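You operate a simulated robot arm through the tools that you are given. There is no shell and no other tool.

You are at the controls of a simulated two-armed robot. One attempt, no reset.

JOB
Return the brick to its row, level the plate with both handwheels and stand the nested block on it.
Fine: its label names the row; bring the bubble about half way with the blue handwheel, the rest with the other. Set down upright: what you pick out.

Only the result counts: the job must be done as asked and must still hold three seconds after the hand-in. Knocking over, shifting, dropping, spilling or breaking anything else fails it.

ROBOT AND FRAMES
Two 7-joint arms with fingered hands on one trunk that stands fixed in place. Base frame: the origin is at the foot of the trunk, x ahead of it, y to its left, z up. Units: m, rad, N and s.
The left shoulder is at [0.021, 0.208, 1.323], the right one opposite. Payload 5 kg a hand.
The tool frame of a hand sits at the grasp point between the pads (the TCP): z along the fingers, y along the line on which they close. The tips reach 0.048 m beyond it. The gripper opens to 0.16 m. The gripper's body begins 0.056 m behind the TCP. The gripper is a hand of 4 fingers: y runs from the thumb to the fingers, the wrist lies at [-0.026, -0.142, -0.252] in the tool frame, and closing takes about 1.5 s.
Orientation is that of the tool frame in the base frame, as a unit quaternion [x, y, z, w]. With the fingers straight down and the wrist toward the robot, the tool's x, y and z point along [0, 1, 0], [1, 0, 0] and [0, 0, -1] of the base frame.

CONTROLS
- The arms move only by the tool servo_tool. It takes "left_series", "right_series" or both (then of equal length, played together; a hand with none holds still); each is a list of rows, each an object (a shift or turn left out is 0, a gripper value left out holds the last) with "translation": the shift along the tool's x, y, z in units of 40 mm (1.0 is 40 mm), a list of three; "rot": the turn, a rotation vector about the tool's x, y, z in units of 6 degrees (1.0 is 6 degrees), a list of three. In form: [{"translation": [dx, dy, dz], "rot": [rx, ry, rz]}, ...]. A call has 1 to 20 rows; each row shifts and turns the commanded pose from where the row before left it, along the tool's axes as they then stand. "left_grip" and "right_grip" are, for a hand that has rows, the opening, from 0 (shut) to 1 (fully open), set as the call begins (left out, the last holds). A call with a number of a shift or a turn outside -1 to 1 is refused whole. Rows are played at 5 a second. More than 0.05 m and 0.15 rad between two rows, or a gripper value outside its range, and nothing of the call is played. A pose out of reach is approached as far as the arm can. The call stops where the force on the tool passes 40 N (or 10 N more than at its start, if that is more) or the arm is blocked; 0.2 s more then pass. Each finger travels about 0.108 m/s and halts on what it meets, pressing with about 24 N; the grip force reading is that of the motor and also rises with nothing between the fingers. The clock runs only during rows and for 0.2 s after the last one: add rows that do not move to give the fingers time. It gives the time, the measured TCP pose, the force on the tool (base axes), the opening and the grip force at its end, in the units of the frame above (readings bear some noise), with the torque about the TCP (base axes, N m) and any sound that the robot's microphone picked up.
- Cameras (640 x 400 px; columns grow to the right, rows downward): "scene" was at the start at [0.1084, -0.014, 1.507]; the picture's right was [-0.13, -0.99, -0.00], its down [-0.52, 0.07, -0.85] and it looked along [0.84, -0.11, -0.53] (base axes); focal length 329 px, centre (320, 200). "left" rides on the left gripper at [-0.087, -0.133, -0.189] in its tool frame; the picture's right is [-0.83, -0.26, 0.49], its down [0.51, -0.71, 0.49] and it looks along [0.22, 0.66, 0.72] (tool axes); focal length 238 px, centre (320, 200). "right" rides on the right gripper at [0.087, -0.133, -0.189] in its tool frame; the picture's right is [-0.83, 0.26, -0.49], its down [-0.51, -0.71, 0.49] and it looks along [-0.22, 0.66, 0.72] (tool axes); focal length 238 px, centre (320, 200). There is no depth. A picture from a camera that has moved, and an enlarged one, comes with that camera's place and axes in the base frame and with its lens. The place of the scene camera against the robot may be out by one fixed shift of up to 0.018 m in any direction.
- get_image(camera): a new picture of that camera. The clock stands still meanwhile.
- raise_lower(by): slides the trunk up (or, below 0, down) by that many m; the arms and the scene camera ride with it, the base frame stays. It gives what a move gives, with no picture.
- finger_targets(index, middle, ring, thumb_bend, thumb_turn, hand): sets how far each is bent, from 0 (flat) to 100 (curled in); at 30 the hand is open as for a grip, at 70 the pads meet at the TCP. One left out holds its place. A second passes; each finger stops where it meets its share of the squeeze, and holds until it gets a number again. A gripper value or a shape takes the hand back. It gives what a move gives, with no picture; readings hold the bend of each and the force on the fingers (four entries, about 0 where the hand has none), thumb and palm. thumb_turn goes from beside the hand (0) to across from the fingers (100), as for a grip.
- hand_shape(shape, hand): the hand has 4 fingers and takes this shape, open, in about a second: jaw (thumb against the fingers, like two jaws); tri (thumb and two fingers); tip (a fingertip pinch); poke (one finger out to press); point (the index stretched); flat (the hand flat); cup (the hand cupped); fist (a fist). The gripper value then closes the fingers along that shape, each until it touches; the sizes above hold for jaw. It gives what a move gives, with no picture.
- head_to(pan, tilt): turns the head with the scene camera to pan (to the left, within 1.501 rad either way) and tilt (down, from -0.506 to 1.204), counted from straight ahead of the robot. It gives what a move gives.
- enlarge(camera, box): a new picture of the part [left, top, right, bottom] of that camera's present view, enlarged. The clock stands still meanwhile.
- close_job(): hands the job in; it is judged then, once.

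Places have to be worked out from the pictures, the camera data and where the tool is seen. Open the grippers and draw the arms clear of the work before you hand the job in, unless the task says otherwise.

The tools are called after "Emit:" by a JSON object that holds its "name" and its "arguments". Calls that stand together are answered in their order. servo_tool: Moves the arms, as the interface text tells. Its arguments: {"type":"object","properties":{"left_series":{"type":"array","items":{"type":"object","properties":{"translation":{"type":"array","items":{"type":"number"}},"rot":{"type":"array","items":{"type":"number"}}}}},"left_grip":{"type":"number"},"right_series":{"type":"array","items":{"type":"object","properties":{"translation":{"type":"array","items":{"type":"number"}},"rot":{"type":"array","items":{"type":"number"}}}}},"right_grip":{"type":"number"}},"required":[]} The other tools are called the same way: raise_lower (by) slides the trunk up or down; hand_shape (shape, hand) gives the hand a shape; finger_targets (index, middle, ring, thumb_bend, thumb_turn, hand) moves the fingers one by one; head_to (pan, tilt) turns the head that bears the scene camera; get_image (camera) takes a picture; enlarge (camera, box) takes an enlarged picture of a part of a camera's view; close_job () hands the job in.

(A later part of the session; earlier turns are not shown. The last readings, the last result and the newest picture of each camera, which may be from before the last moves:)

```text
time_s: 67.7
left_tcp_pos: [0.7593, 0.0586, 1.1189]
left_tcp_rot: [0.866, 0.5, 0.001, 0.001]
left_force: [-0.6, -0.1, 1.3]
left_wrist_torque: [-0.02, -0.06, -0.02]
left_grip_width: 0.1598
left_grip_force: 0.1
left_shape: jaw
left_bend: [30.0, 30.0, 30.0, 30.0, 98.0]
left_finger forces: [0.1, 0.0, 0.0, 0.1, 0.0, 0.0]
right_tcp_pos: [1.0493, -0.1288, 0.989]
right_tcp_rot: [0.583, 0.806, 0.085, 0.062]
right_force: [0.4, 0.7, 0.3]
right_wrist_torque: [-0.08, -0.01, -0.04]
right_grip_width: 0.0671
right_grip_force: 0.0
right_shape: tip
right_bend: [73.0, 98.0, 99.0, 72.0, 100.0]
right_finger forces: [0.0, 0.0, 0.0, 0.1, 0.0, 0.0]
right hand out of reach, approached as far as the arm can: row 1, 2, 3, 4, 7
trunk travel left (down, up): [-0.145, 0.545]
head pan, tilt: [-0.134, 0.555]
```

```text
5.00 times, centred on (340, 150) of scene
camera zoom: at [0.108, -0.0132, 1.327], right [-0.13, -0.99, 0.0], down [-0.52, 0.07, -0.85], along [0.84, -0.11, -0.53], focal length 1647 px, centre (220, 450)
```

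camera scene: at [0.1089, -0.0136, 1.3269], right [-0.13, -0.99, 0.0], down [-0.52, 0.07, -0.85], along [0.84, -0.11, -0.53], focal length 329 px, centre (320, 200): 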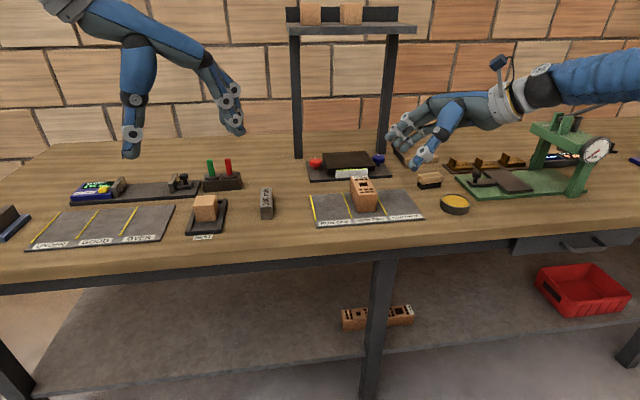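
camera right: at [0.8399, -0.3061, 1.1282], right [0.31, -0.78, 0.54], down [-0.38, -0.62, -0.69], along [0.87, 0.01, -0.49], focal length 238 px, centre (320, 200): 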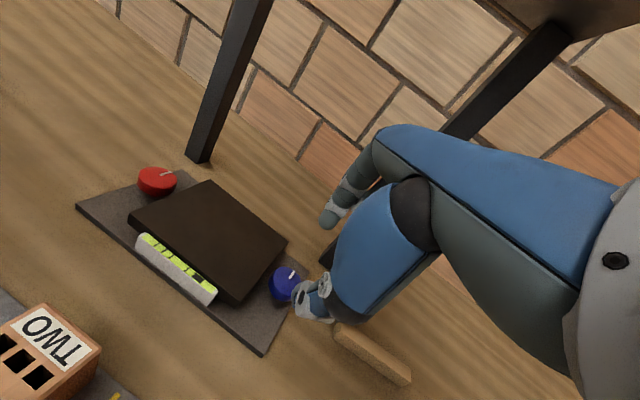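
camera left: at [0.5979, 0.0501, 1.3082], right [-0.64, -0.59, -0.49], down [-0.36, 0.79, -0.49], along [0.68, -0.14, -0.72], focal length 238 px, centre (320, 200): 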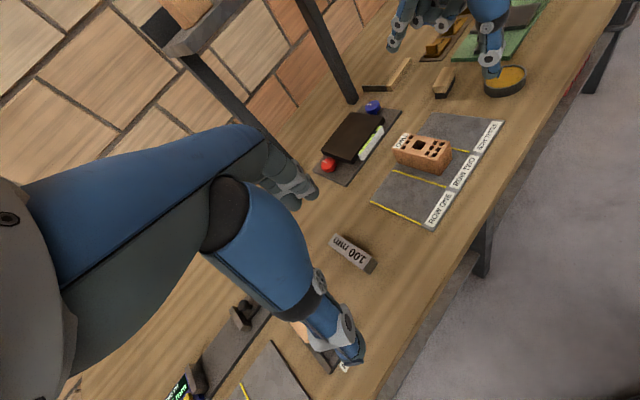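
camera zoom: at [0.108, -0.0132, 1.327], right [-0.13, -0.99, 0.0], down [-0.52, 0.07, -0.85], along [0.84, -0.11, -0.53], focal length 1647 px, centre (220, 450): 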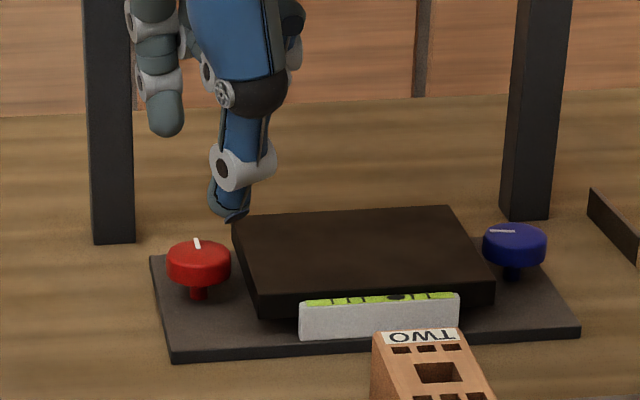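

The hand is 14 mm too far out over red. I correct back, lower by 40 mm and verify alignment.

Emit:
{"name": "servo_tool", "arguments": {"right_series": [{"translation": [0.18, -0.3, -0.065]}, {"translation": [0, -0.208, 0.978]}, {"translation": [0, 0, 0]}, {"translation": [0, 0, 0]}]}}

Emit:
{"name": "enlarge", "arguments": {"camera": "right", "box": [240, 170, 360, 340]}}

Emit:
{"name": "enlarge", "arguments": {"camera": "left", "box": [310, 110, 380, 180]}}

Emit:
{"name": "enlarge", "arguments": {"camera": "scene", "box": [300, 130, 360, 185]}}

```text
time_s: 68.7
left_tcp_pos: [0.7601, 0.0571, 1.1176]
left_tcp_rot: [0.866, 0.499, -0.001, 0.0]
left_force: [0.9, 0.1, -0.8]
left_wrist_torque: [-0.03, 0.07, -0.02]
left_grip_width: 0.1599
left_grip_force: 0.0
left_shape: jaw
left_bend: [30.0, 30.0, 30.0, 30.0, 98.0]
left_finger forces: [0.0, 0.0, 0.1, 0.0, 0.0, 0.0]
right_tcp_pos: [1.0368, -0.1251, 0.9464]
right_tcp_rot: [0.584, 0.805, 0.084, 0.061]
right_force: [1.3, 0.1, -0.8]
right_wrist_torque: [0.09, 0.01, 0.01]
right_grip_width: 0.0671
right_grip_force: 0.1
right_shape: tip
right_bend: [73.0, 98.0, 99.0, 72.0, 100.0]
right_finger forces: [0.0, 0.0, 0.1, 0.0, 0.1, 0.0]
trunk travel left (down, up): [-0.145, 0.545]
head pan, tilt: [-0.134, 0.555]
```

```text
2.35 times, centred on (300, 255) of right
camera zoom: at [0.8501, -0.0961, 1.105], right [0.41, -0.75, 0.53], down [-0.41, -0.67, -0.63], along [0.82, 0.04, -0.57], focal length 561 px, centre (367, 71)
```

zoom: 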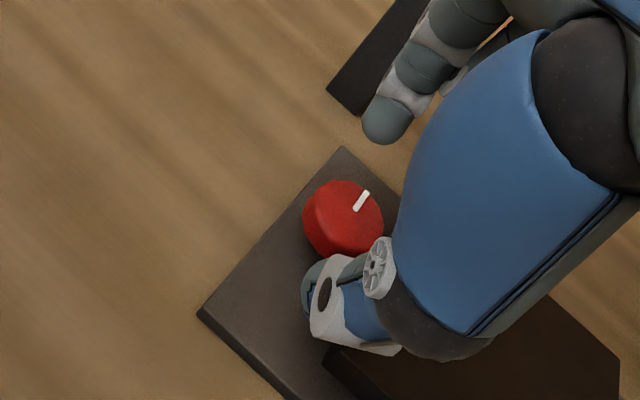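

```text
5.71 times, centred on (345, 145) of left
camera zoom: at [0.6005, 0.0491, 1.3062], right [-0.64, -0.59, -0.49], down [-0.36, 0.79, -0.49], along [0.68, -0.14, -0.72], focal length 1362 px, centre (177, 514)
```

zoom: 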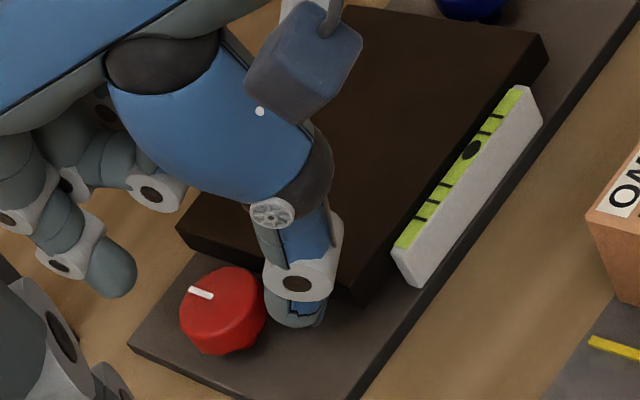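

```text
7.27 times, centred on (330, 158) of scene
camera zoom: at [0.1098, -0.0138, 1.3268], right [-0.13, -0.99, 0.0], down [-0.52, 0.07, -0.85], along [0.84, -0.11, -0.53], focal length 2395 px, centre (247, 509)
```

zoom: 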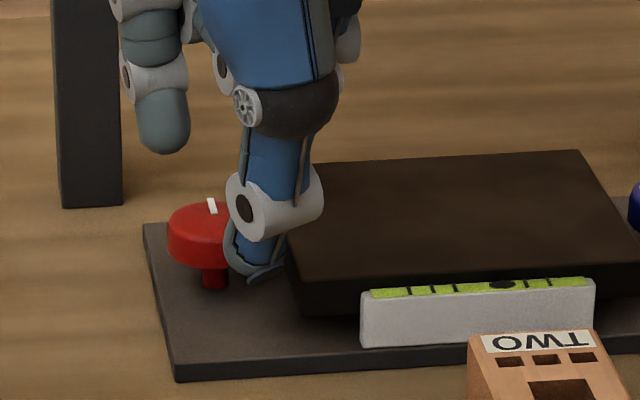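

Aligned just as it was at blue. I lower 19 mm, then grip the red wheel.

Emit:
{"name": "servo_tool", "arguments": {"right_series": [{"translation": [0, -0.05, 0.24]}, {"translation": [0, -0.05, 0.237]}, {"translation": [0, 0, 0]}]}}

Emit:
{"name": "servo_tool", "arguments": {"right_series": [{"translation": [0, 0, 0]}, {"translation": [0, 0, 0]}, {"translation": [0, 0, 0]}, {"translation": [0, 0, 0]}, {"translation": [0, 0, 0]}], "right_grip": 0.1}}

Emit:
{"name": "enlarge", "arguments": {"camera": "left", "box": [310, 110, 380, 180]}}

Emit:
{"name": "enlarge", "arguments": {"camera": "scene", "box": [330, 160, 374, 186]}}

```text
time_s: 69.5
left_tcp_pos: [0.7601, 0.0586, 1.1187]
left_tcp_rot: [0.866, 0.5, 0.0, 0.0]
left_force: [0.1, -0.4, 0.1]
left_wrist_torque: [0.01, 0.0, -0.02]
left_grip_width: 0.1599
left_grip_force: 0.2
left_shape: jaw
left_bend: [30.0, 30.0, 30.0, 30.0, 98.0]
left_finger forces: [0.0, 0.0, 0.0, 0.0, 0.0, 0.1]
right_tcp_pos: [1.0389, -0.1258, 0.9303]
right_tcp_rot: [0.584, 0.805, 0.085, 0.061]
right_force: [0.0, 0.5, -0.4]
right_wrist_torque: [0.03, 0.02, 0.02]
right_grip_width: 0.0668
right_grip_force: 0.0
right_shape: tip
right_bend: [73.0, 98.0, 99.0, 72.0, 100.0]
right_finger forces: [0.0, 0.0, 0.0, 0.0, 0.1, 0.1]
trunk travel left (down, up): [-0.145, 0.545]
head pan, tilt: [-0.134, 0.555]
```

```text
time_s: 70.7
left_tcp_pos: [0.758, 0.0578, 1.1191]
left_tcp_rot: [0.866, 0.5, -0.001, 0.0]
left_force: [0.9, 0.9, 0.1]
left_wrist_torque: [-0.02, -0.02, -0.01]
left_grip_width: 0.1597
left_grip_force: 0.0
left_shape: jaw
left_bend: [30.0, 30.0, 30.0, 30.0, 98.0]
left_finger forces: [0.0, 0.0, 0.0, 0.0, 0.1, 0.0]
right_tcp_pos: [1.0373, -0.1247, 0.9316]
right_tcp_rot: [0.584, 0.805, 0.085, 0.062]
right_force: [1.3, -1.7, 9.0]
right_wrist_torque: [0.24, -0.71, 0.0]
right_grip_width: 0.0243
right_grip_force: 24.1
right_shape: tip
right_bend: [72.0, 100.0, 100.0, 73.0, 100.0]
right_finger forces: [29.6, 0.0, 0.1, 0.0, 17.6, 0.0]
trunk travel left (down, up): [-0.145, 0.545]
head pan, tilt: [-0.134, 0.555]
```

```text
5.71 times, centred on (345, 145) of left
camera zoom: at [0.5983, 0.0491, 1.3076], right [-0.64, -0.59, -0.49], down [-0.36, 0.79, -0.49], along [0.68, -0.14, -0.72], focal length 1362 px, centre (177, 514)
```

zoom: 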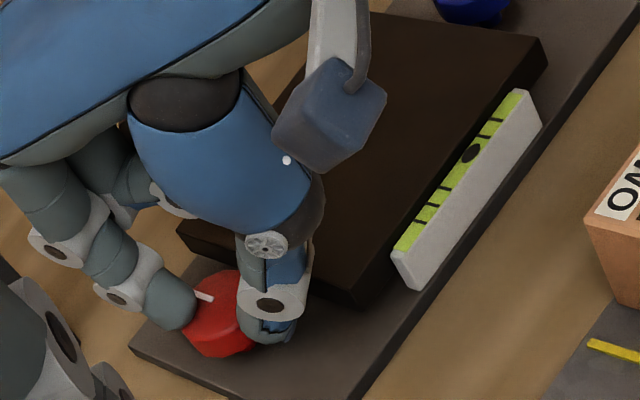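

```text
14.55 times, centred on (352, 173) of scene
camera zoom: at [0.1076, -0.0137, 1.3271], right [-0.13, -0.99, 0.0], down [-0.52, 0.07, -0.85], along [0.84, -0.11, -0.53], focal length 4791 px, centre (-146, 593)
```

zoom: 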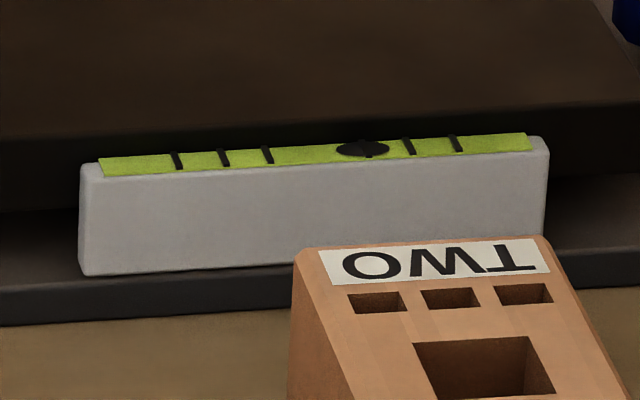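

Red wheel is gripped, bubble at +48. I turn clockwise 24° and read.

Emit:
{"name": "servo_tool", "arguments": {"right_series": [{"translation": [0.042, 0.02, 0.004], "rot": [0, -0.208, 0.978]}, {"translation": [0.042, 0.02, 0.004], "rot": [0, -0.208, 0.978]}, {"translation": [0.042, 0.02, 0.004], "rot": [0, -0.208, 0.978]}, {"translation": [0.042, 0.02, 0.004], "rot": [0, -0.208, 0.978]}, {"translation": [0, 0, 0]}]}}

Emit:
{"name": "enlarge", "arguments": {"camera": "left", "box": [310, 110, 380, 180]}}

Emit:
{"name": "enlarge", "arguments": {"camera": "scene", "box": [330, 160, 374, 186]}}

```text
time_s: 71.9
left_tcp_pos: [0.756, 0.0575, 1.1194]
left_tcp_rot: [0.866, 0.5, 0.001, 0.0]
left_force: [0.8, 0.6, 0.3]
left_wrist_torque: [0.0, 0.02, 0.0]
left_grip_width: 0.1598
left_grip_force: 0.2
left_shape: jaw
left_bend: [30.0, 30.0, 30.0, 30.0, 98.0]
left_finger forces: [0.0, 0.2, 0.0, 0.0, 0.1, 0.0]
right_tcp_pos: [1.0387, -0.1191, 0.9326]
right_tcp_rot: [0.739, 0.665, 0.07, 0.079]
right_force: [0.0, -8.8, 15.0]
right_wrist_torque: [-0.44, -0.89, -0.13]
right_grip_width: 0.0239
right_grip_force: 24.1
right_shape: tip
right_bend: [72.0, 100.0, 100.0, 73.0, 100.0]
right_finger forces: [35.2, 0.0, 0.1, 0.1, 16.8, 0.1]
trunk travel left (down, up): [-0.145, 0.545]
head pan, tilt: [-0.134, 0.555]
```

```text
5.71 times, centred on (345, 145) of left
camera zoom: at [0.5977, 0.0483, 1.3079], right [-0.64, -0.59, -0.49], down [-0.36, 0.79, -0.49], along [0.68, -0.14, -0.72], focal length 1362 px, centre (177, 514)
```

zoom: 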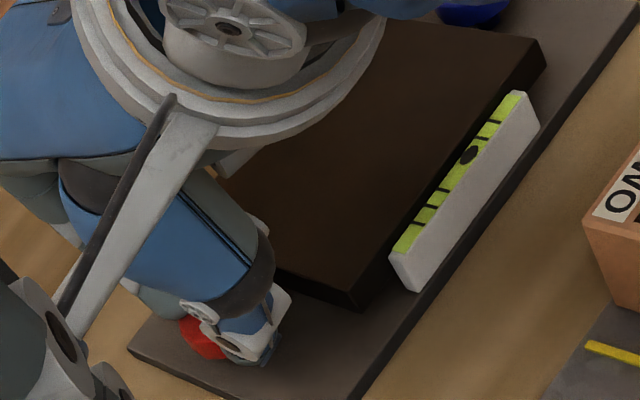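

```text
14.55 times, centred on (352, 173) of scene
camera zoom: at [0.107, -0.0143, 1.3271], right [-0.13, -0.99, 0.0], down [-0.52, 0.07, -0.85], along [0.84, -0.11, -0.53], focal length 4791 px, centre (-146, 593)
```

zoom: 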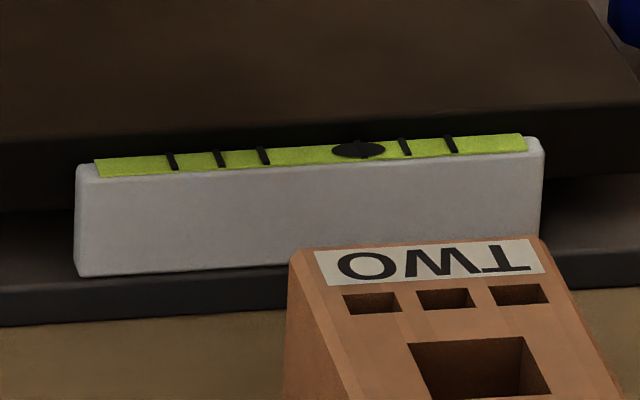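

No step yet (+47). The right wrist is coming near the left hand, so I back the left hand off 80 mm, while continuing the red wheel clockwise by 10°.

Emit:
{"name": "servo_tool", "arguments": {"left_series": [{"translation": [0, -1, 0]}, {"translation": [0, -1, 0]}, {"translation": [0, 0, 0]}]}}

Emit:
{"name": "servo_tool", "arguments": {"right_series": [{"translation": [0.035, 0.017, 0.003], "rot": [0, -0.173, 0.815]}, {"translation": [0.035, 0.017, 0.003], "rot": [0, -0.173, 0.815]}, {"translation": [0, 0, 0]}, {"translation": [0, 0, 0]}]}}

Emit:
{"name": "get_image", "arguments": {"camera": "left"}}

Emit:
{"name": "enlarge", "arguments": {"camera": "scene", "box": [330, 160, 374, 186]}}

Emit:
{"name": "enlarge", "arguments": {"camera": "scene", "box": [300, 130, 360, 185]}}

```text
time_s: 72.7
left_tcp_pos: [0.688, 0.0972, 1.1218]
left_tcp_rot: [0.866, 0.5, 0.001, 0.0]
left_force: [-0.4, 0.4, -1.0]
left_wrist_torque: [0.03, -0.07, -0.01]
left_grip_width: 0.1601
left_grip_force: 0.0
left_shape: jaw
left_bend: [30.0, 30.0, 30.0, 30.0, 98.0]
left_finger forces: [0.1, 0.1, 0.1, 0.1, 0.0, 0.0]
right_tcp_pos: [1.0377, -0.1194, 0.9325]
right_tcp_rot: [0.739, 0.666, 0.071, 0.078]
right_force: [-3.1, -11.2, 15.5]
right_wrist_torque: [-0.5, -0.47, -0.19]
right_grip_width: 0.0238
right_grip_force: 24.4
right_shape: tip
right_bend: [72.0, 100.0, 100.0, 74.0, 100.0]
right_finger forces: [35.5, 0.0, 0.0, 0.1, 19.7, 0.1]
trunk travel left (down, up): [-0.145, 0.545]
head pan, tilt: [-0.134, 0.555]
```

```text
time_s: 73.7
left_tcp_pos: [0.6872, 0.097, 1.1212]
left_tcp_rot: [0.866, 0.5, 0.001, 0.0]
left_force: [0.2, 0.5, -1.4]
left_wrist_torque: [0.0, 0.04, 0.03]
left_grip_width: 0.16
left_grip_force: 0.1
left_shape: jaw
left_bend: [30.0, 30.0, 30.0, 30.0, 98.0]
left_finger forces: [0.1, 0.1, 0.0, 0.0, 0.0, 0.1]
right_tcp_pos: [1.0396, -0.1161, 0.9311]
right_tcp_rot: [0.793, 0.6, 0.064, 0.084]
right_force: [-11.4, -12.0, 20.1]
right_wrist_torque: [-0.64, -0.28, -0.26]
right_grip_width: 0.0237
right_grip_force: 24.6
right_shape: tip
right_bend: [72.0, 100.0, 100.0, 74.0, 100.0]
right_finger forces: [37.2, 0.0, 0.0, 0.0, 22.7, 0.0]
trunk travel left (down, up): [-0.145, 0.545]
head pan, tilt: [-0.134, 0.555]
```

```text
taken
camera left: at [0.5272, 0.0885, 1.3092], right [-0.64, -0.59, -0.49], down [-0.36, 0.79, -0.49], along [0.68, -0.14, -0.72], focal length 238 px, centre (320, 200)
```

left: 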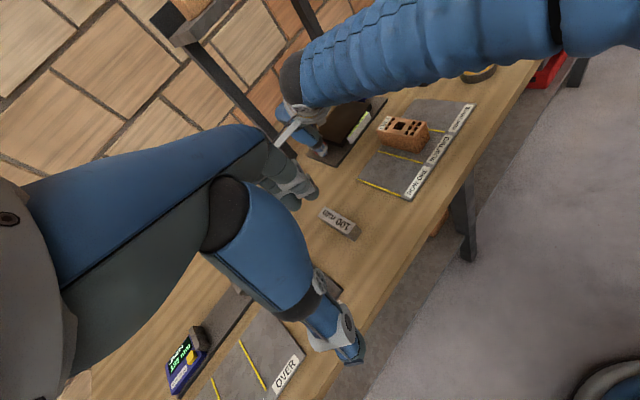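

```text
14.55 times, centred on (352, 173) of scene
camera zoom: at [0.1058, -0.0143, 1.3272], right [-0.13, -0.99, 0.0], down [-0.52, 0.07, -0.85], along [0.84, -0.11, -0.53], focal length 4791 px, centre (-146, 593)
```

zoom: 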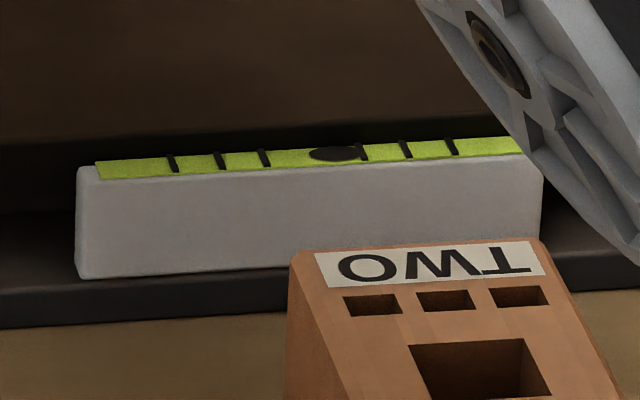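

```text
7.27 times, centred on (330, 158) of scene
camera zoom: at [0.1058, -0.0143, 1.3272], right [-0.13, -0.99, 0.0], down [-0.52, 0.07, -0.85], along [0.84, -0.11, -0.53], focal length 2395 px, centre (247, 509)
```

zoom: 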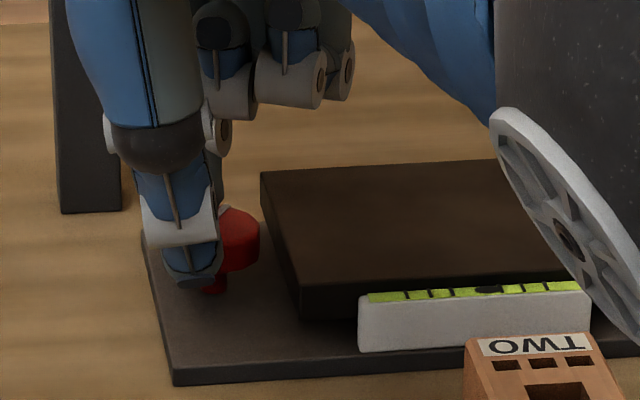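

Red clockwise works: bubble moved to +24. I regrasp: open, lift, swing back counter-clockwise 30°.

Emit:
{"name": "servo_tool", "arguments": {"right_series": [{"translation": [0, 0, 0]}, {"translation": [0, 0, 0]}, {"translation": [0, 0, 0]}, {"translation": [0, 0.104, -0.489]}, {"translation": [-0.042, -0.02, -0.004], "rot": [0, 0.208, -0.978]}, {"translation": [-0.042, -0.02, -0.004], "rot": [0, 0.208, -0.978]}, {"translation": [-0.042, -0.02, -0.004], "rot": [0, 0.208, -0.978]}, {"translation": [-0.042, -0.02, -0.004], "rot": [0, 0.208, -0.978]}, {"translation": [-0.042, -0.02, -0.004], "rot": [0, 0.208, -0.978]}, {"translation": [0, 0, 0]}], "right_grip": 0.42}}

Emit:
{"name": "enlarge", "arguments": {"camera": "scene", "box": [330, 160, 374, 186]}}

Emit:
{"name": "enlarge", "arguments": {"camera": "scene", "box": [300, 130, 360, 185]}}

Emit:
{"name": "enlarge", "arguments": {"camera": "right", "box": [240, 170, 360, 340]}}

```text
time_s: 75.9
left_tcp_pos: [0.6892, 0.0996, 1.1207]
left_tcp_rot: [0.866, 0.501, 0.0, 0.0]
left_force: [-0.2, 0.5, -0.2]
left_wrist_torque: [0.0, -0.02, 0.01]
left_grip_width: 0.1598
left_grip_force: 0.1
left_shape: jaw
left_bend: [30.0, 30.0, 30.0, 30.0, 98.0]
left_finger forces: [0.0, 0.0, 0.0, 0.0, 0.1, 0.0]
right_tcp_pos: [1.0366, -0.1226, 0.9502]
right_tcp_rot: [0.611, 0.785, 0.083, 0.064]
right_force: [-0.4, -0.2, 0.4]
right_wrist_torque: [-0.05, 0.02, -0.06]
right_grip_width: 0.0668
right_grip_force: 0.1
right_shape: tip
right_bend: [73.0, 98.0, 99.0, 72.0, 100.0]
right_finger forces: [0.0, 0.0, 0.0, 0.0, 0.1, 0.1]
trunk travel left (down, up): [-0.145, 0.545]
head pan, tilt: [-0.134, 0.555]
```

```text
14.55 times, centred on (352, 173) of scene
camera zoom: at [0.1083, -0.0132, 1.327], right [-0.13, -0.99, 0.0], down [-0.52, 0.07, -0.85], along [0.84, -0.11, -0.53], focal length 4791 px, centre (-146, 593)
```

zoom: 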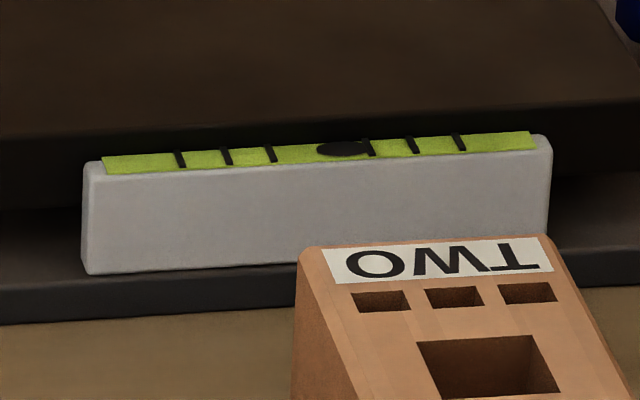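

```text
7.27 times, centred on (330, 158) of scene
camera zoom: at [0.1083, -0.0132, 1.327], right [-0.13, -0.99, 0.0], down [-0.52, 0.07, -0.85], along [0.84, -0.11, -0.53], focal length 2395 px, centre (247, 509)
```

zoom: 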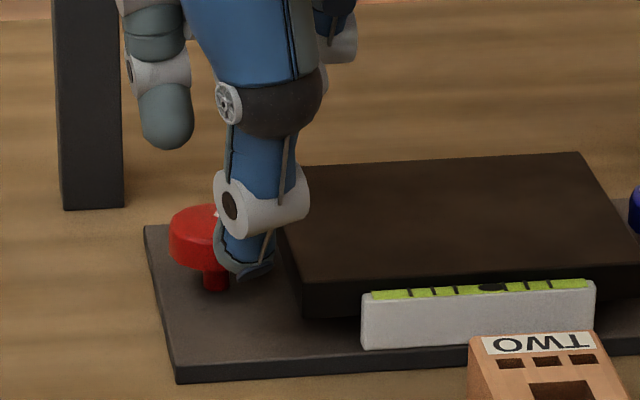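

```text
2.35 times, centred on (300, 255) of right
camera zoom: at [0.851, -0.0808, 1.1077], right [0.35, -0.77, 0.53], down [-0.45, -0.64, -0.63], along [0.82, -0.02, -0.57], focal length 561 px, centre (367, 71)
```

zoom: 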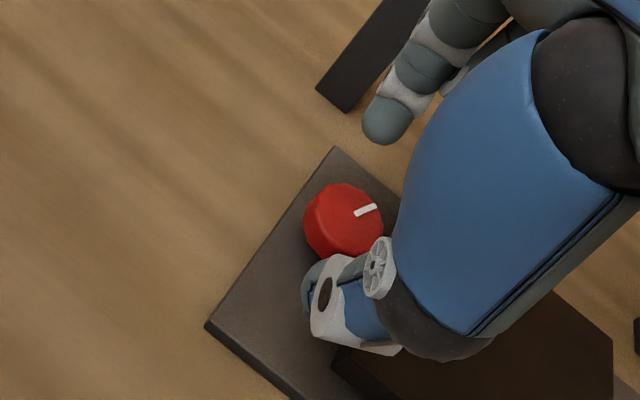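

Bubble holds at +24; the red mark has turned ≈22° clockwise. About 28° more should centre it. I lower again, grip and turn clockwise 24°.

Emit:
{"name": "servo_tool", "arguments": {"right_series": [{"translation": [-0.04, -0.08, 0.27]}, {"translation": [0, -0.07, 0.27]}, {"translation": [0, 0, 0]}]}}

Emit:
{"name": "servo_tool", "arguments": {"right_series": [{"translation": [0, 0, 0]}, {"translation": [0, 0, 0]}, {"translation": [0, 0, 0]}, {"translation": [0, 0, 0]}, {"translation": [0.042, 0.02, 0.004], "rot": [0, -0.208, 0.978]}, {"translation": [0.042, 0.02, 0.004], "rot": [0, -0.208, 0.978]}, {"translation": [0.042, 0.02, 0.004], "rot": [0, -0.208, 0.978]}, {"translation": [0.042, 0.02, 0.004], "rot": [0, -0.208, 0.978]}, {"translation": [0, 0, 0]}], "right_grip": 0.1}}

Emit:
{"name": "enlarge", "arguments": {"camera": "scene", "box": [330, 160, 374, 186]}}

Emit:
{"name": "enlarge", "arguments": {"camera": "right", "box": [240, 170, 360, 340]}}

```text
time_s: 76.7
left_tcp_pos: [0.6893, 0.0987, 1.1196]
left_tcp_rot: [0.866, 0.5, 0.0, 0.001]
left_force: [-0.8, 0.5, 0.1]
left_wrist_torque: [0.0, -0.03, 0.01]
left_grip_width: 0.1599
left_grip_force: 0.1
left_shape: jaw
left_bend: [30.0, 30.0, 30.0, 30.0, 98.0]
left_finger forces: [0.0, 0.0, 0.0, 0.1, 0.0, 0.1]
right_tcp_pos: [1.0359, -0.1236, 0.9265]
right_tcp_rot: [0.611, 0.785, 0.083, 0.064]
right_force: [-0.4, 0.1, 0.0]
right_wrist_torque: [0.01, 0.02, 0.0]
right_grip_width: 0.0667
right_grip_force: 0.1
right_shape: tip
right_bend: [73.0, 98.0, 99.0, 72.0, 100.0]
right_finger forces: [0.0, 0.0, 0.1, 0.0, 0.0, 0.0]
trunk travel left (down, up): [-0.145, 0.545]
head pan, tilt: [-0.134, 0.555]
```

```text
time_s: 78.7
left_tcp_pos: [0.6884, 0.0993, 1.1199]
left_tcp_rot: [0.866, 0.5, -0.001, 0.0]
left_force: [0.5, -0.5, -0.3]
left_wrist_torque: [0.0, -0.01, 0.0]
left_grip_width: 0.16
left_grip_force: 0.0
left_shape: jaw
left_bend: [30.0, 30.0, 30.0, 30.0, 98.0]
left_finger forces: [0.1, 0.0, 0.0, 0.1, 0.1, 0.0]
right_tcp_pos: [1.0378, -0.1196, 0.9274]
right_tcp_rot: [0.761, 0.64, 0.067, 0.08]
right_force: [3.9, -1.8, 10.9]
right_wrist_torque: [-0.12, -0.56, 0.03]
right_grip_width: 0.0268
right_grip_force: 24.6
right_shape: tip
right_bend: [72.0, 100.0, 100.0, 74.0, 100.0]
right_finger forces: [27.9, 0.0, 0.0, 0.0, 19.6, 0.0]
trunk travel left (down, up): [-0.145, 0.545]
head pan, tilt: [-0.134, 0.555]
```

```text
14.55 times, centred on (352, 173) of scene
camera zoom: at [0.1076, -0.0137, 1.3271], right [-0.13, -0.99, 0.0], down [-0.52, 0.07, -0.85], along [0.84, -0.11, -0.53], focal length 4791 px, centre (-146, 593)
```

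zoom: 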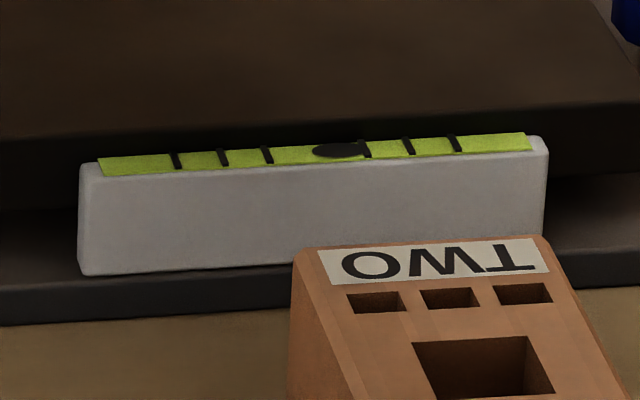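

```text
2.35 times, centred on (300, 255) of right
camera zoom: at [0.887, -0.0048, 1.0853], right [0.0, -0.85, 0.53], down [-0.67, -0.4, -0.63], along [0.74, -0.35, -0.57], focal length 561 px, centre (367, 71)
```

zoom: 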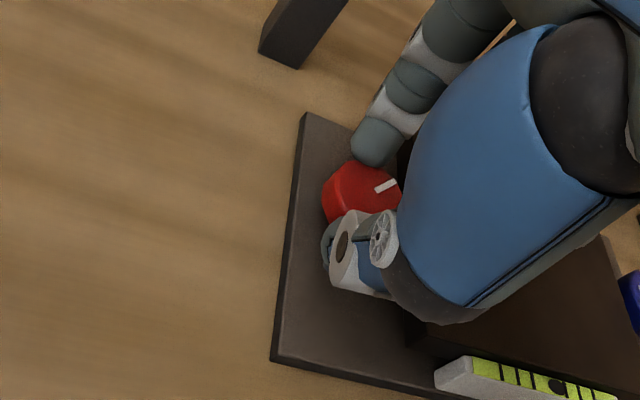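

No step yet, though the mark has turned ≈22° more. I continue clockwise in small increments: 6° more, then read.

Emit:
{"name": "servo_tool", "arguments": {"right_series": [{"translation": [0.042, 0.02, 0.004], "rot": [0, -0.208, 0.978]}, {"translation": [0, 0, 0]}, {"translation": [0, 0, 0]}]}}

Emit:
{"name": "enlarge", "arguments": {"camera": "scene", "box": [330, 160, 374, 186]}}

Emit:
{"name": "enlarge", "arguments": {"camera": "right", "box": [290, 210, 350, 270]}}

```text
time_s: 79.5
left_tcp_pos: [0.6881, 0.0993, 1.1207]
left_tcp_rot: [0.866, 0.5, -0.001, -0.001]
left_force: [-0.5, 0.2, 0.4]
left_wrist_torque: [0.05, -0.02, 0.0]
left_grip_width: 0.16
left_grip_force: 0.2
left_shape: jaw
left_bend: [30.0, 30.0, 30.0, 30.0, 98.0]
left_finger forces: [0.1, 0.0, 0.1, 0.1, 0.1, 0.0]
right_tcp_pos: [1.0394, -0.1169, 0.9284]
right_tcp_rot: [0.794, 0.599, 0.064, 0.084]
right_force: [4.9, -2.4, 11.8]
right_wrist_torque: [-0.19, -0.61, 0.03]
right_grip_width: 0.0267
right_grip_force: 24.3
right_shape: tip
right_bend: [72.0, 100.0, 100.0, 74.0, 100.0]
right_finger forces: [29.3, 0.0, 0.0, 0.0, 19.4, 0.0]
trunk travel left (down, up): [-0.145, 0.545]
head pan, tilt: [-0.134, 0.555]
```

```text
14.55 times, centred on (352, 173) of scene
camera zoom: at [0.1076, -0.0138, 1.3271], right [-0.13, -0.99, 0.0], down [-0.52, 0.07, -0.85], along [0.84, -0.11, -0.53], focal length 4791 px, centre (-146, 593)
```

zoom: 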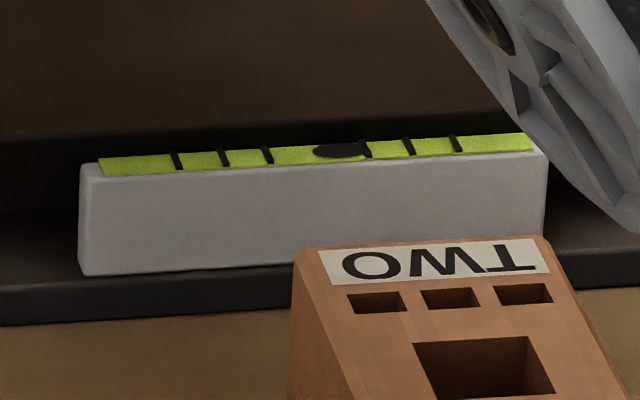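

```text
6.67 times, centred on (320, 240) of right
camera zoom: at [0.9005, 0.0118, 1.0852], right [-0.08, -0.84, 0.53], down [-0.71, -0.33, -0.63], along [0.7, -0.43, -0.57], focal length 1589 px, centre (320, -67)
```

zoom: 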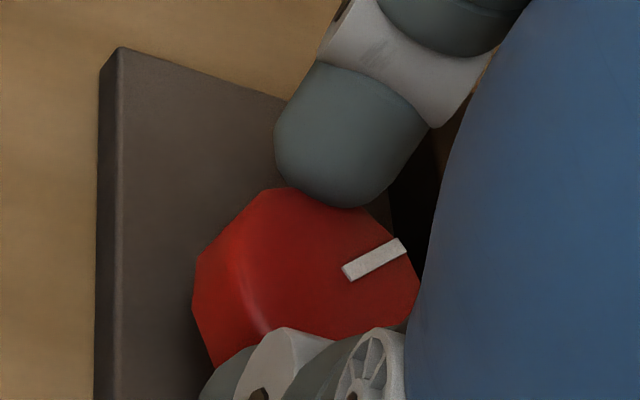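

Red's mark has now turned ≈50° in all, with only one bubble step, so its ratio is finer. I regrasp: open, lift, swing back 33°, and lower.

Emit:
{"name": "servo_tool", "arguments": {"right_series": [{"translation": [0, 0, 0]}, {"translation": [0, 0, 0]}, {"translation": [0, 0, 0]}, {"translation": [0, 0.104, -0.489]}, {"translation": [-0.042, -0.02, -0.004], "rot": [0, 0.208, -0.978]}, {"translation": [-0.042, -0.02, -0.004], "rot": [0, 0.208, -0.978]}, {"translation": [-0.042, -0.02, -0.004], "rot": [0, 0.208, -0.978]}, {"translation": [-0.042, -0.02, -0.004], "rot": [0, 0.208, -0.978]}, {"translation": [-0.042, -0.02, -0.004], "rot": [0, 0.208, -0.978]}, {"translation": [-0.021, -0.01, -0.002], "rot": [0, 0.104, -0.489]}, {"translation": [0, 0, 0]}], "right_grip": 0.42}}

Emit:
{"name": "enlarge", "arguments": {"camera": "scene", "box": [330, 160, 374, 186]}}

Emit:
{"name": "enlarge", "arguments": {"camera": "right", "box": [240, 170, 360, 340]}}

```text
time_s: 81.9
left_tcp_pos: [0.6899, 0.0983, 1.1202]
left_tcp_rot: [0.866, 0.5, 0.0, 0.001]
left_force: [-0.6, 0.3, -0.6]
left_wrist_torque: [-0.05, 0.02, 0.02]
left_grip_width: 0.1599
left_grip_force: 0.0
left_shape: jaw
left_bend: [30.0, 30.0, 30.0, 30.0, 98.0]
left_finger forces: [0.1, 0.0, 0.0, 0.1, 0.1, 0.0]
right_tcp_pos: [1.034, -0.1259, 0.9457]
right_tcp_rot: [0.59, 0.8, 0.084, 0.063]
right_force: [-0.9, -0.2, -0.8]
right_wrist_torque: [-0.01, 0.03, 0.01]
right_grip_width: 0.0669
right_grip_force: 0.1
right_shape: tip
right_bend: [73.0, 98.0, 99.0, 72.0, 100.0]
right_finger forces: [0.0, 0.0, 0.0, 0.0, 0.0, 0.1]
trunk travel left (down, up): [-0.145, 0.545]
head pan, tilt: [-0.134, 0.555]
```

```text
14.55 times, centred on (352, 173) of scene
camera zoom: at [0.1084, -0.0136, 1.327], right [-0.13, -0.99, 0.0], down [-0.52, 0.07, -0.85], along [0.84, -0.11, -0.53], focal length 4791 px, centre (-146, 593)
```

zoom: 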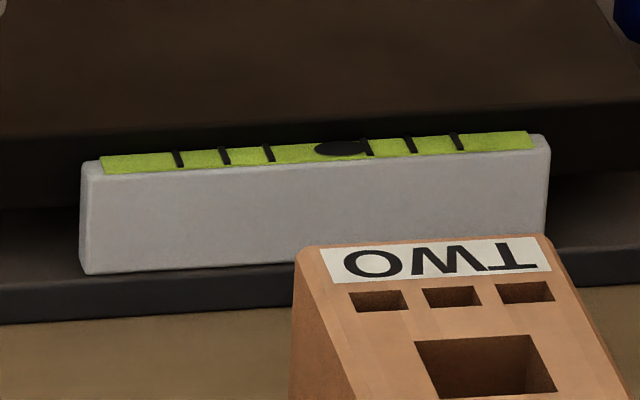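

```text
2.35 times, centred on (300, 255) of right
camera zoom: at [0.8471, -0.0934, 1.1046], right [0.39, -0.75, 0.53], down [-0.42, -0.66, -0.63], along [0.82, 0.03, -0.57], focal length 561 px, centre (367, 71)
```

zoom: 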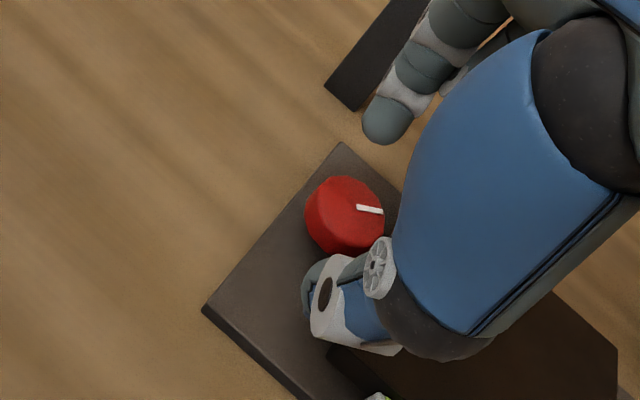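

Bubble stays at +24. TCP is well placed over red; I lower, grip and turn clockwise 18°.

Emit:
{"name": "servo_tool", "arguments": {"right_series": [{"translation": [0, -0.02, 0.24]}, {"translation": [0, -0.04, 0.22]}, {"translation": [0, 0, 0]}]}}

Emit:
{"name": "servo_tool", "arguments": {"right_series": [{"translation": [0, 0, 0]}, {"translation": [0, 0, 0]}, {"translation": [0, 0, 0]}, {"translation": [0, 0, 0]}, {"translation": [0.042, 0.02, 0.004], "rot": [0, -0.208, 0.978]}, {"translation": [0.042, 0.02, 0.004], "rot": [0, -0.208, 0.978]}, {"translation": [0.042, 0.02, 0.004], "rot": [0, -0.208, 0.978]}, {"translation": [0, 0, 0]}, {"translation": [0, 0, 0]}], "right_grip": 0.1}}

Emit:
{"name": "enlarge", "arguments": {"camera": "scene", "box": [330, 160, 374, 186]}}

Emit:
{"name": "enlarge", "arguments": {"camera": "right", "box": [290, 210, 350, 270]}}

```text
time_s: 82.7
left_tcp_pos: [0.6894, 0.098, 1.12]
left_tcp_rot: [0.866, 0.5, 0.0, -0.001]
left_force: [0.3, 0.2, -0.3]
left_wrist_torque: [0.01, 0.01, -0.02]
left_grip_width: 0.1598
left_grip_force: 0.0
left_shape: jaw
left_bend: [30.0, 30.0, 30.0, 30.0, 98.0]
left_finger forces: [0.0, 0.0, 0.0, 0.0, 0.0, 0.0]
right_tcp_pos: [1.0357, -0.1245, 0.9287]
right_tcp_rot: [0.591, 0.8, 0.085, 0.062]
right_force: [-0.1, 0.2, 0.5]
right_wrist_torque: [0.0, -0.03, 0.02]
right_grip_width: 0.0675
right_grip_force: 0.0
right_shape: tip
right_bend: [73.0, 98.0, 99.0, 72.0, 100.0]
right_finger forces: [0.1, 0.0, 0.0, 0.0, 0.0, 0.0]
trunk travel left (down, up): [-0.145, 0.545]
head pan, tilt: [-0.134, 0.555]
```

```text
time_s: 84.7
left_tcp_pos: [0.69, 0.0977, 1.1202]
left_tcp_rot: [0.866, 0.5, 0.0, 0.0]
left_force: [-0.2, 0.6, -0.3]
left_wrist_torque: [0.02, 0.01, 0.03]
left_grip_width: 0.16
left_grip_force: 0.1
left_shape: jaw
left_bend: [30.0, 30.0, 30.0, 30.0, 98.0]
left_finger forces: [0.0, 0.0, 0.1, 0.1, 0.1, 0.1]
right_tcp_pos: [1.0364, -0.1192, 0.9304]
right_tcp_rot: [0.709, 0.698, 0.074, 0.075]
right_force: [2.8, -0.1, 9.6]
right_wrist_torque: [-0.01, -0.68, 0.01]
right_grip_width: 0.0254
right_grip_force: 24.3
right_shape: tip
right_bend: [72.0, 100.0, 100.0, 74.0, 100.0]
right_finger forces: [23.0, 0.0, 0.0, 0.1, 17.9, 0.0]
trunk travel left (down, up): [-0.145, 0.545]
head pan, tilt: [-0.134, 0.555]
```

```text
14.55 times, centred on (352, 173) of scene
camera zoom: at [0.1077, -0.0137, 1.3271], right [-0.13, -0.99, 0.0], down [-0.52, 0.07, -0.85], along [0.84, -0.11, -0.53], focal length 4791 px, centre (-146, 593)
```

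zoom: 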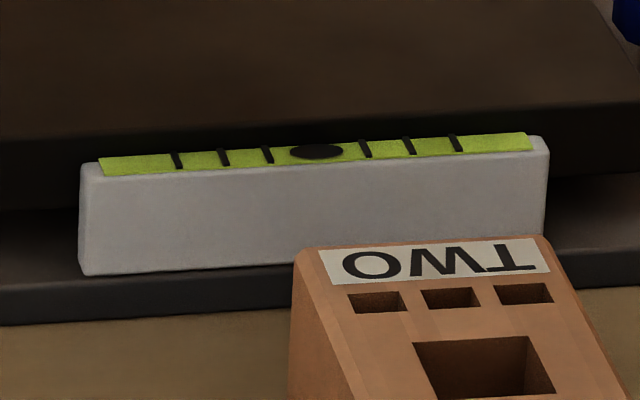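

```text
6.67 times, centred on (320, 240) of right
camera zoom: at [0.869, -0.0309, 1.0877], right [0.14, -0.84, 0.53], down [-0.6, -0.5, -0.63], along [0.79, -0.23, -0.57], focal length 1589 px, centre (320, -67)
```

zoom: 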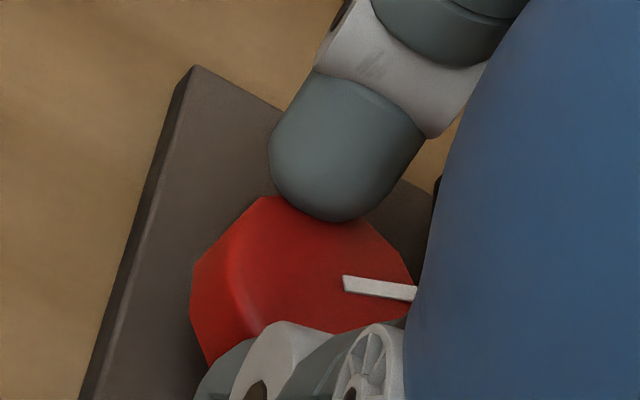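

Bubble is now at the centre (+1 px). Since the display moves in steps and red just crossed into the centre step, I turn a further 12° clockwise to sit in the middle of it, and re-read.

Emit:
{"name": "servo_tool", "arguments": {"right_series": [{"translation": [0.042, 0.02, 0.004], "rot": [0, -0.208, 0.978]}, {"translation": [0.042, 0.02, 0.004], "rot": [0, -0.208, 0.978]}, {"translation": [0, 0, 0]}, {"translation": [0, 0, 0]}]}}

Emit:
{"name": "enlarge", "arguments": {"camera": "scene", "box": [330, 160, 374, 186]}}

Emit:
{"name": "enlarge", "arguments": {"camera": "right", "box": [290, 210, 350, 270]}}

```text
time_s: 85.7
left_tcp_pos: [0.6883, 0.0988, 1.1203]
left_tcp_rot: [0.866, 0.5, 0.0, 0.001]
left_force: [-0.1, -0.7, 0.1]
left_wrist_torque: [-0.02, -0.01, 0.01]
left_grip_width: 0.1598
left_grip_force: 0.0
left_shape: jaw
left_bend: [30.0, 30.0, 30.0, 30.0, 98.0]
left_finger forces: [0.0, 0.0, 0.1, 0.0, 0.1, 0.1]
right_tcp_pos: [1.0381, -0.1159, 0.9299]
right_tcp_rot: [0.778, 0.619, 0.065, 0.083]
right_force: [3.1, -4.2, 11.5]
right_wrist_torque: [-0.23, -0.73, -0.04]
right_grip_width: 0.0251
right_grip_force: 23.4
right_shape: tip
right_bend: [72.0, 100.0, 100.0, 74.0, 100.0]
right_finger forces: [23.7, 0.1, 0.0, 0.1, 17.7, 0.0]
trunk travel left (down, up): [-0.145, 0.545]
head pan, tilt: [-0.134, 0.555]
```

```text
14.55 times, centred on (352, 173) of scene
camera zoom: at [0.1076, -0.0138, 1.3271], right [-0.13, -0.99, 0.0], down [-0.52, 0.07, -0.85], along [0.84, -0.11, -0.53], focal length 4791 px, centre (-146, 593)
```

zoom: 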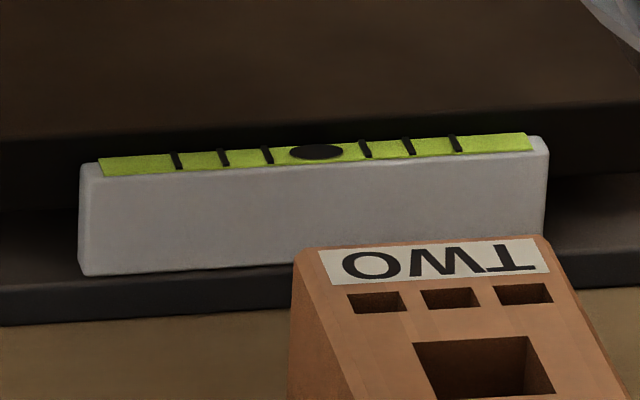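

```text
6.67 times, centred on (320, 240) of right
camera zoom: at [0.8929, 0.0051, 1.0878], right [-0.04, -0.85, 0.53], down [-0.69, -0.36, -0.63], along [0.72, -0.39, -0.57], focal length 1589 px, centre (320, -67)
```

zoom: 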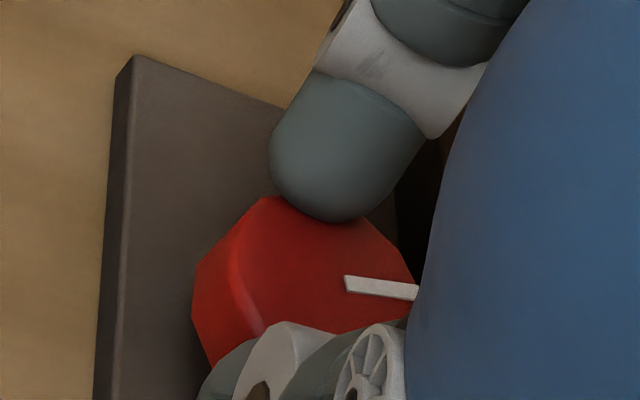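

Bubble is centred (316 vs vial centre 315). I release the red wheel, lift clear, and confirm the reading.

Emit:
{"name": "servo_tool", "arguments": {"right_series": [{"translation": [0, 0, 0]}, {"translation": [0, 0, 0]}, {"translation": [0, 0, 0]}, {"translation": [0, 0.104, -0.489]}, {"translation": [0, 0.208, -0.978]}, {"translation": [0, 0.208, -0.978]}, {"translation": [0, 0, 0]}], "right_grip": 0.45}}

Emit:
{"name": "enlarge", "arguments": {"camera": "scene", "box": [330, 160, 374, 186]}}

Emit:
{"name": "get_image", "arguments": {"camera": "scene"}}

Emit:
{"name": "get_image", "arguments": {"camera": "left"}}

```text
time_s: 87.3
left_tcp_pos: [0.6901, 0.0984, 1.1199]
left_tcp_rot: [0.866, 0.5, 0.0, -0.001]
left_force: [0.9, 0.8, -0.3]
left_wrist_torque: [-0.01, 0.0, 0.01]
left_grip_width: 0.1599
left_grip_force: 0.1
left_shape: jaw
left_bend: [30.0, 30.0, 30.0, 30.0, 98.0]
left_finger forces: [0.0, 0.0, 0.0, 0.0, 0.0, 0.0]
right_tcp_pos: [1.0404, -0.1158, 1.0276]
right_tcp_rot: [0.778, 0.62, 0.065, 0.081]
right_force: [0.1, -0.5, -0.3]
right_wrist_torque: [0.03, 0.02, -0.02]
right_grip_width: 0.072
right_grip_force: 0.1
right_shape: tip
right_bend: [73.0, 98.0, 99.0, 71.0, 100.0]
right_finger forces: [0.0, 0.0, 0.0, 0.0, 0.1, 0.0]
trunk travel left (down, up): [-0.145, 0.545]
head pan, tilt: [-0.134, 0.555]
```

```text
14.55 times, centred on (352, 173) of scene
camera zoom: at [0.1088, -0.0136, 1.3269], right [-0.13, -0.99, 0.0], down [-0.52, 0.07, -0.85], along [0.84, -0.11, -0.53], focal length 4791 px, centre (-146, 593)
```

zoom: 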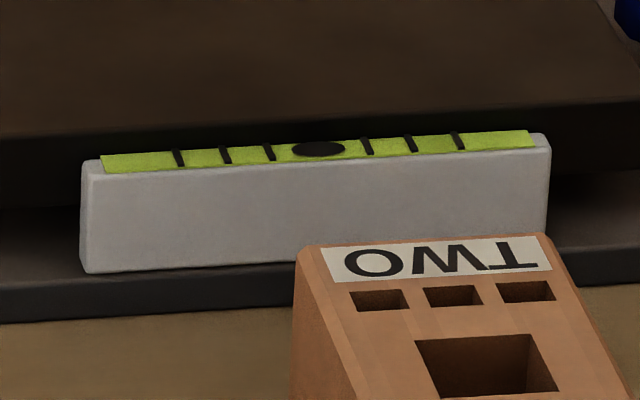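

```text
taken
camera scene: at [0.1088, -0.0136, 1.3269], right [-0.13, -0.99, 0.0], down [-0.52, 0.07, -0.85], along [0.84, -0.11, -0.53], focal length 329 px, centre (320, 200)
```

scene: 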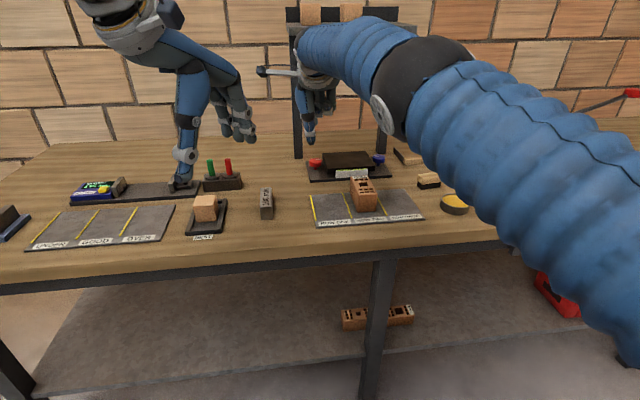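

```text
taken
camera left: at [0.5302, 0.0893, 1.3077], right [-0.64, -0.59, -0.49], down [-0.36, 0.79, -0.49], along [0.68, -0.14, -0.72], focal length 238 px, centre (320, 200)
```

left: 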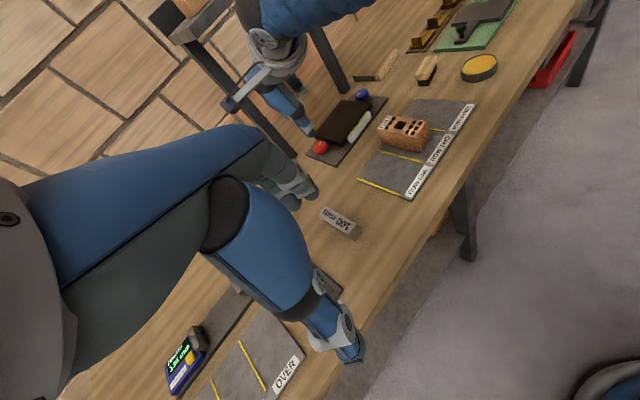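

Levelled: bubble centred with the hand clear. Next the nested block; I look at it closely with the scene camera and the right arm's reach in mind.

Emit:
{"name": "enlarge", "arguments": {"camera": "scene", "box": [170, 180, 250, 250]}}

Emit:
{"name": "enlarge", "arguments": {"camera": "scene", "box": [180, 140, 290, 250]}}

```text
5.71 times, centred on (210, 215) of scene
camera zoom: at [0.1088, -0.0136, 1.3269], right [-0.13, -0.99, 0.0], down [-0.52, 0.07, -0.85], along [0.84, -0.11, -0.53], focal length 1882 px, centre (949, 114)
```

zoom: 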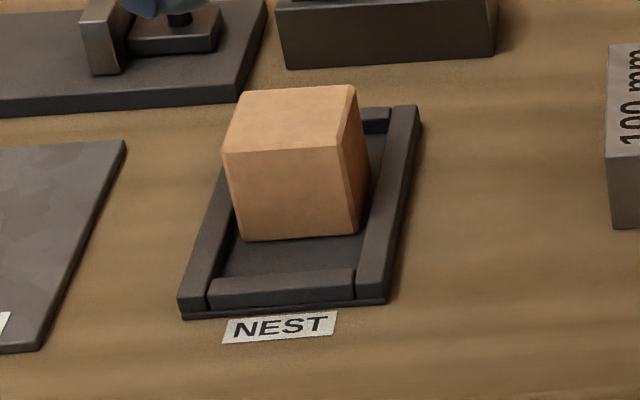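

```text
3.64 times, centred on (235, 195) of scene
camera zoom: at [0.1088, -0.0136, 1.3269], right [-0.13, -0.99, 0.0], down [-0.52, 0.07, -0.85], along [0.84, -0.11, -0.53], focal length 1198 px, centre (629, 218)
```

zoom: 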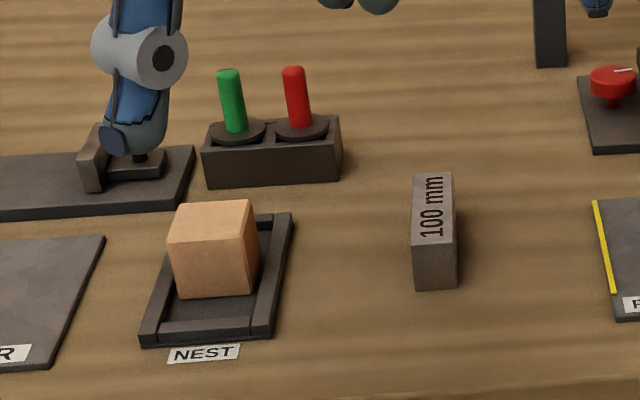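

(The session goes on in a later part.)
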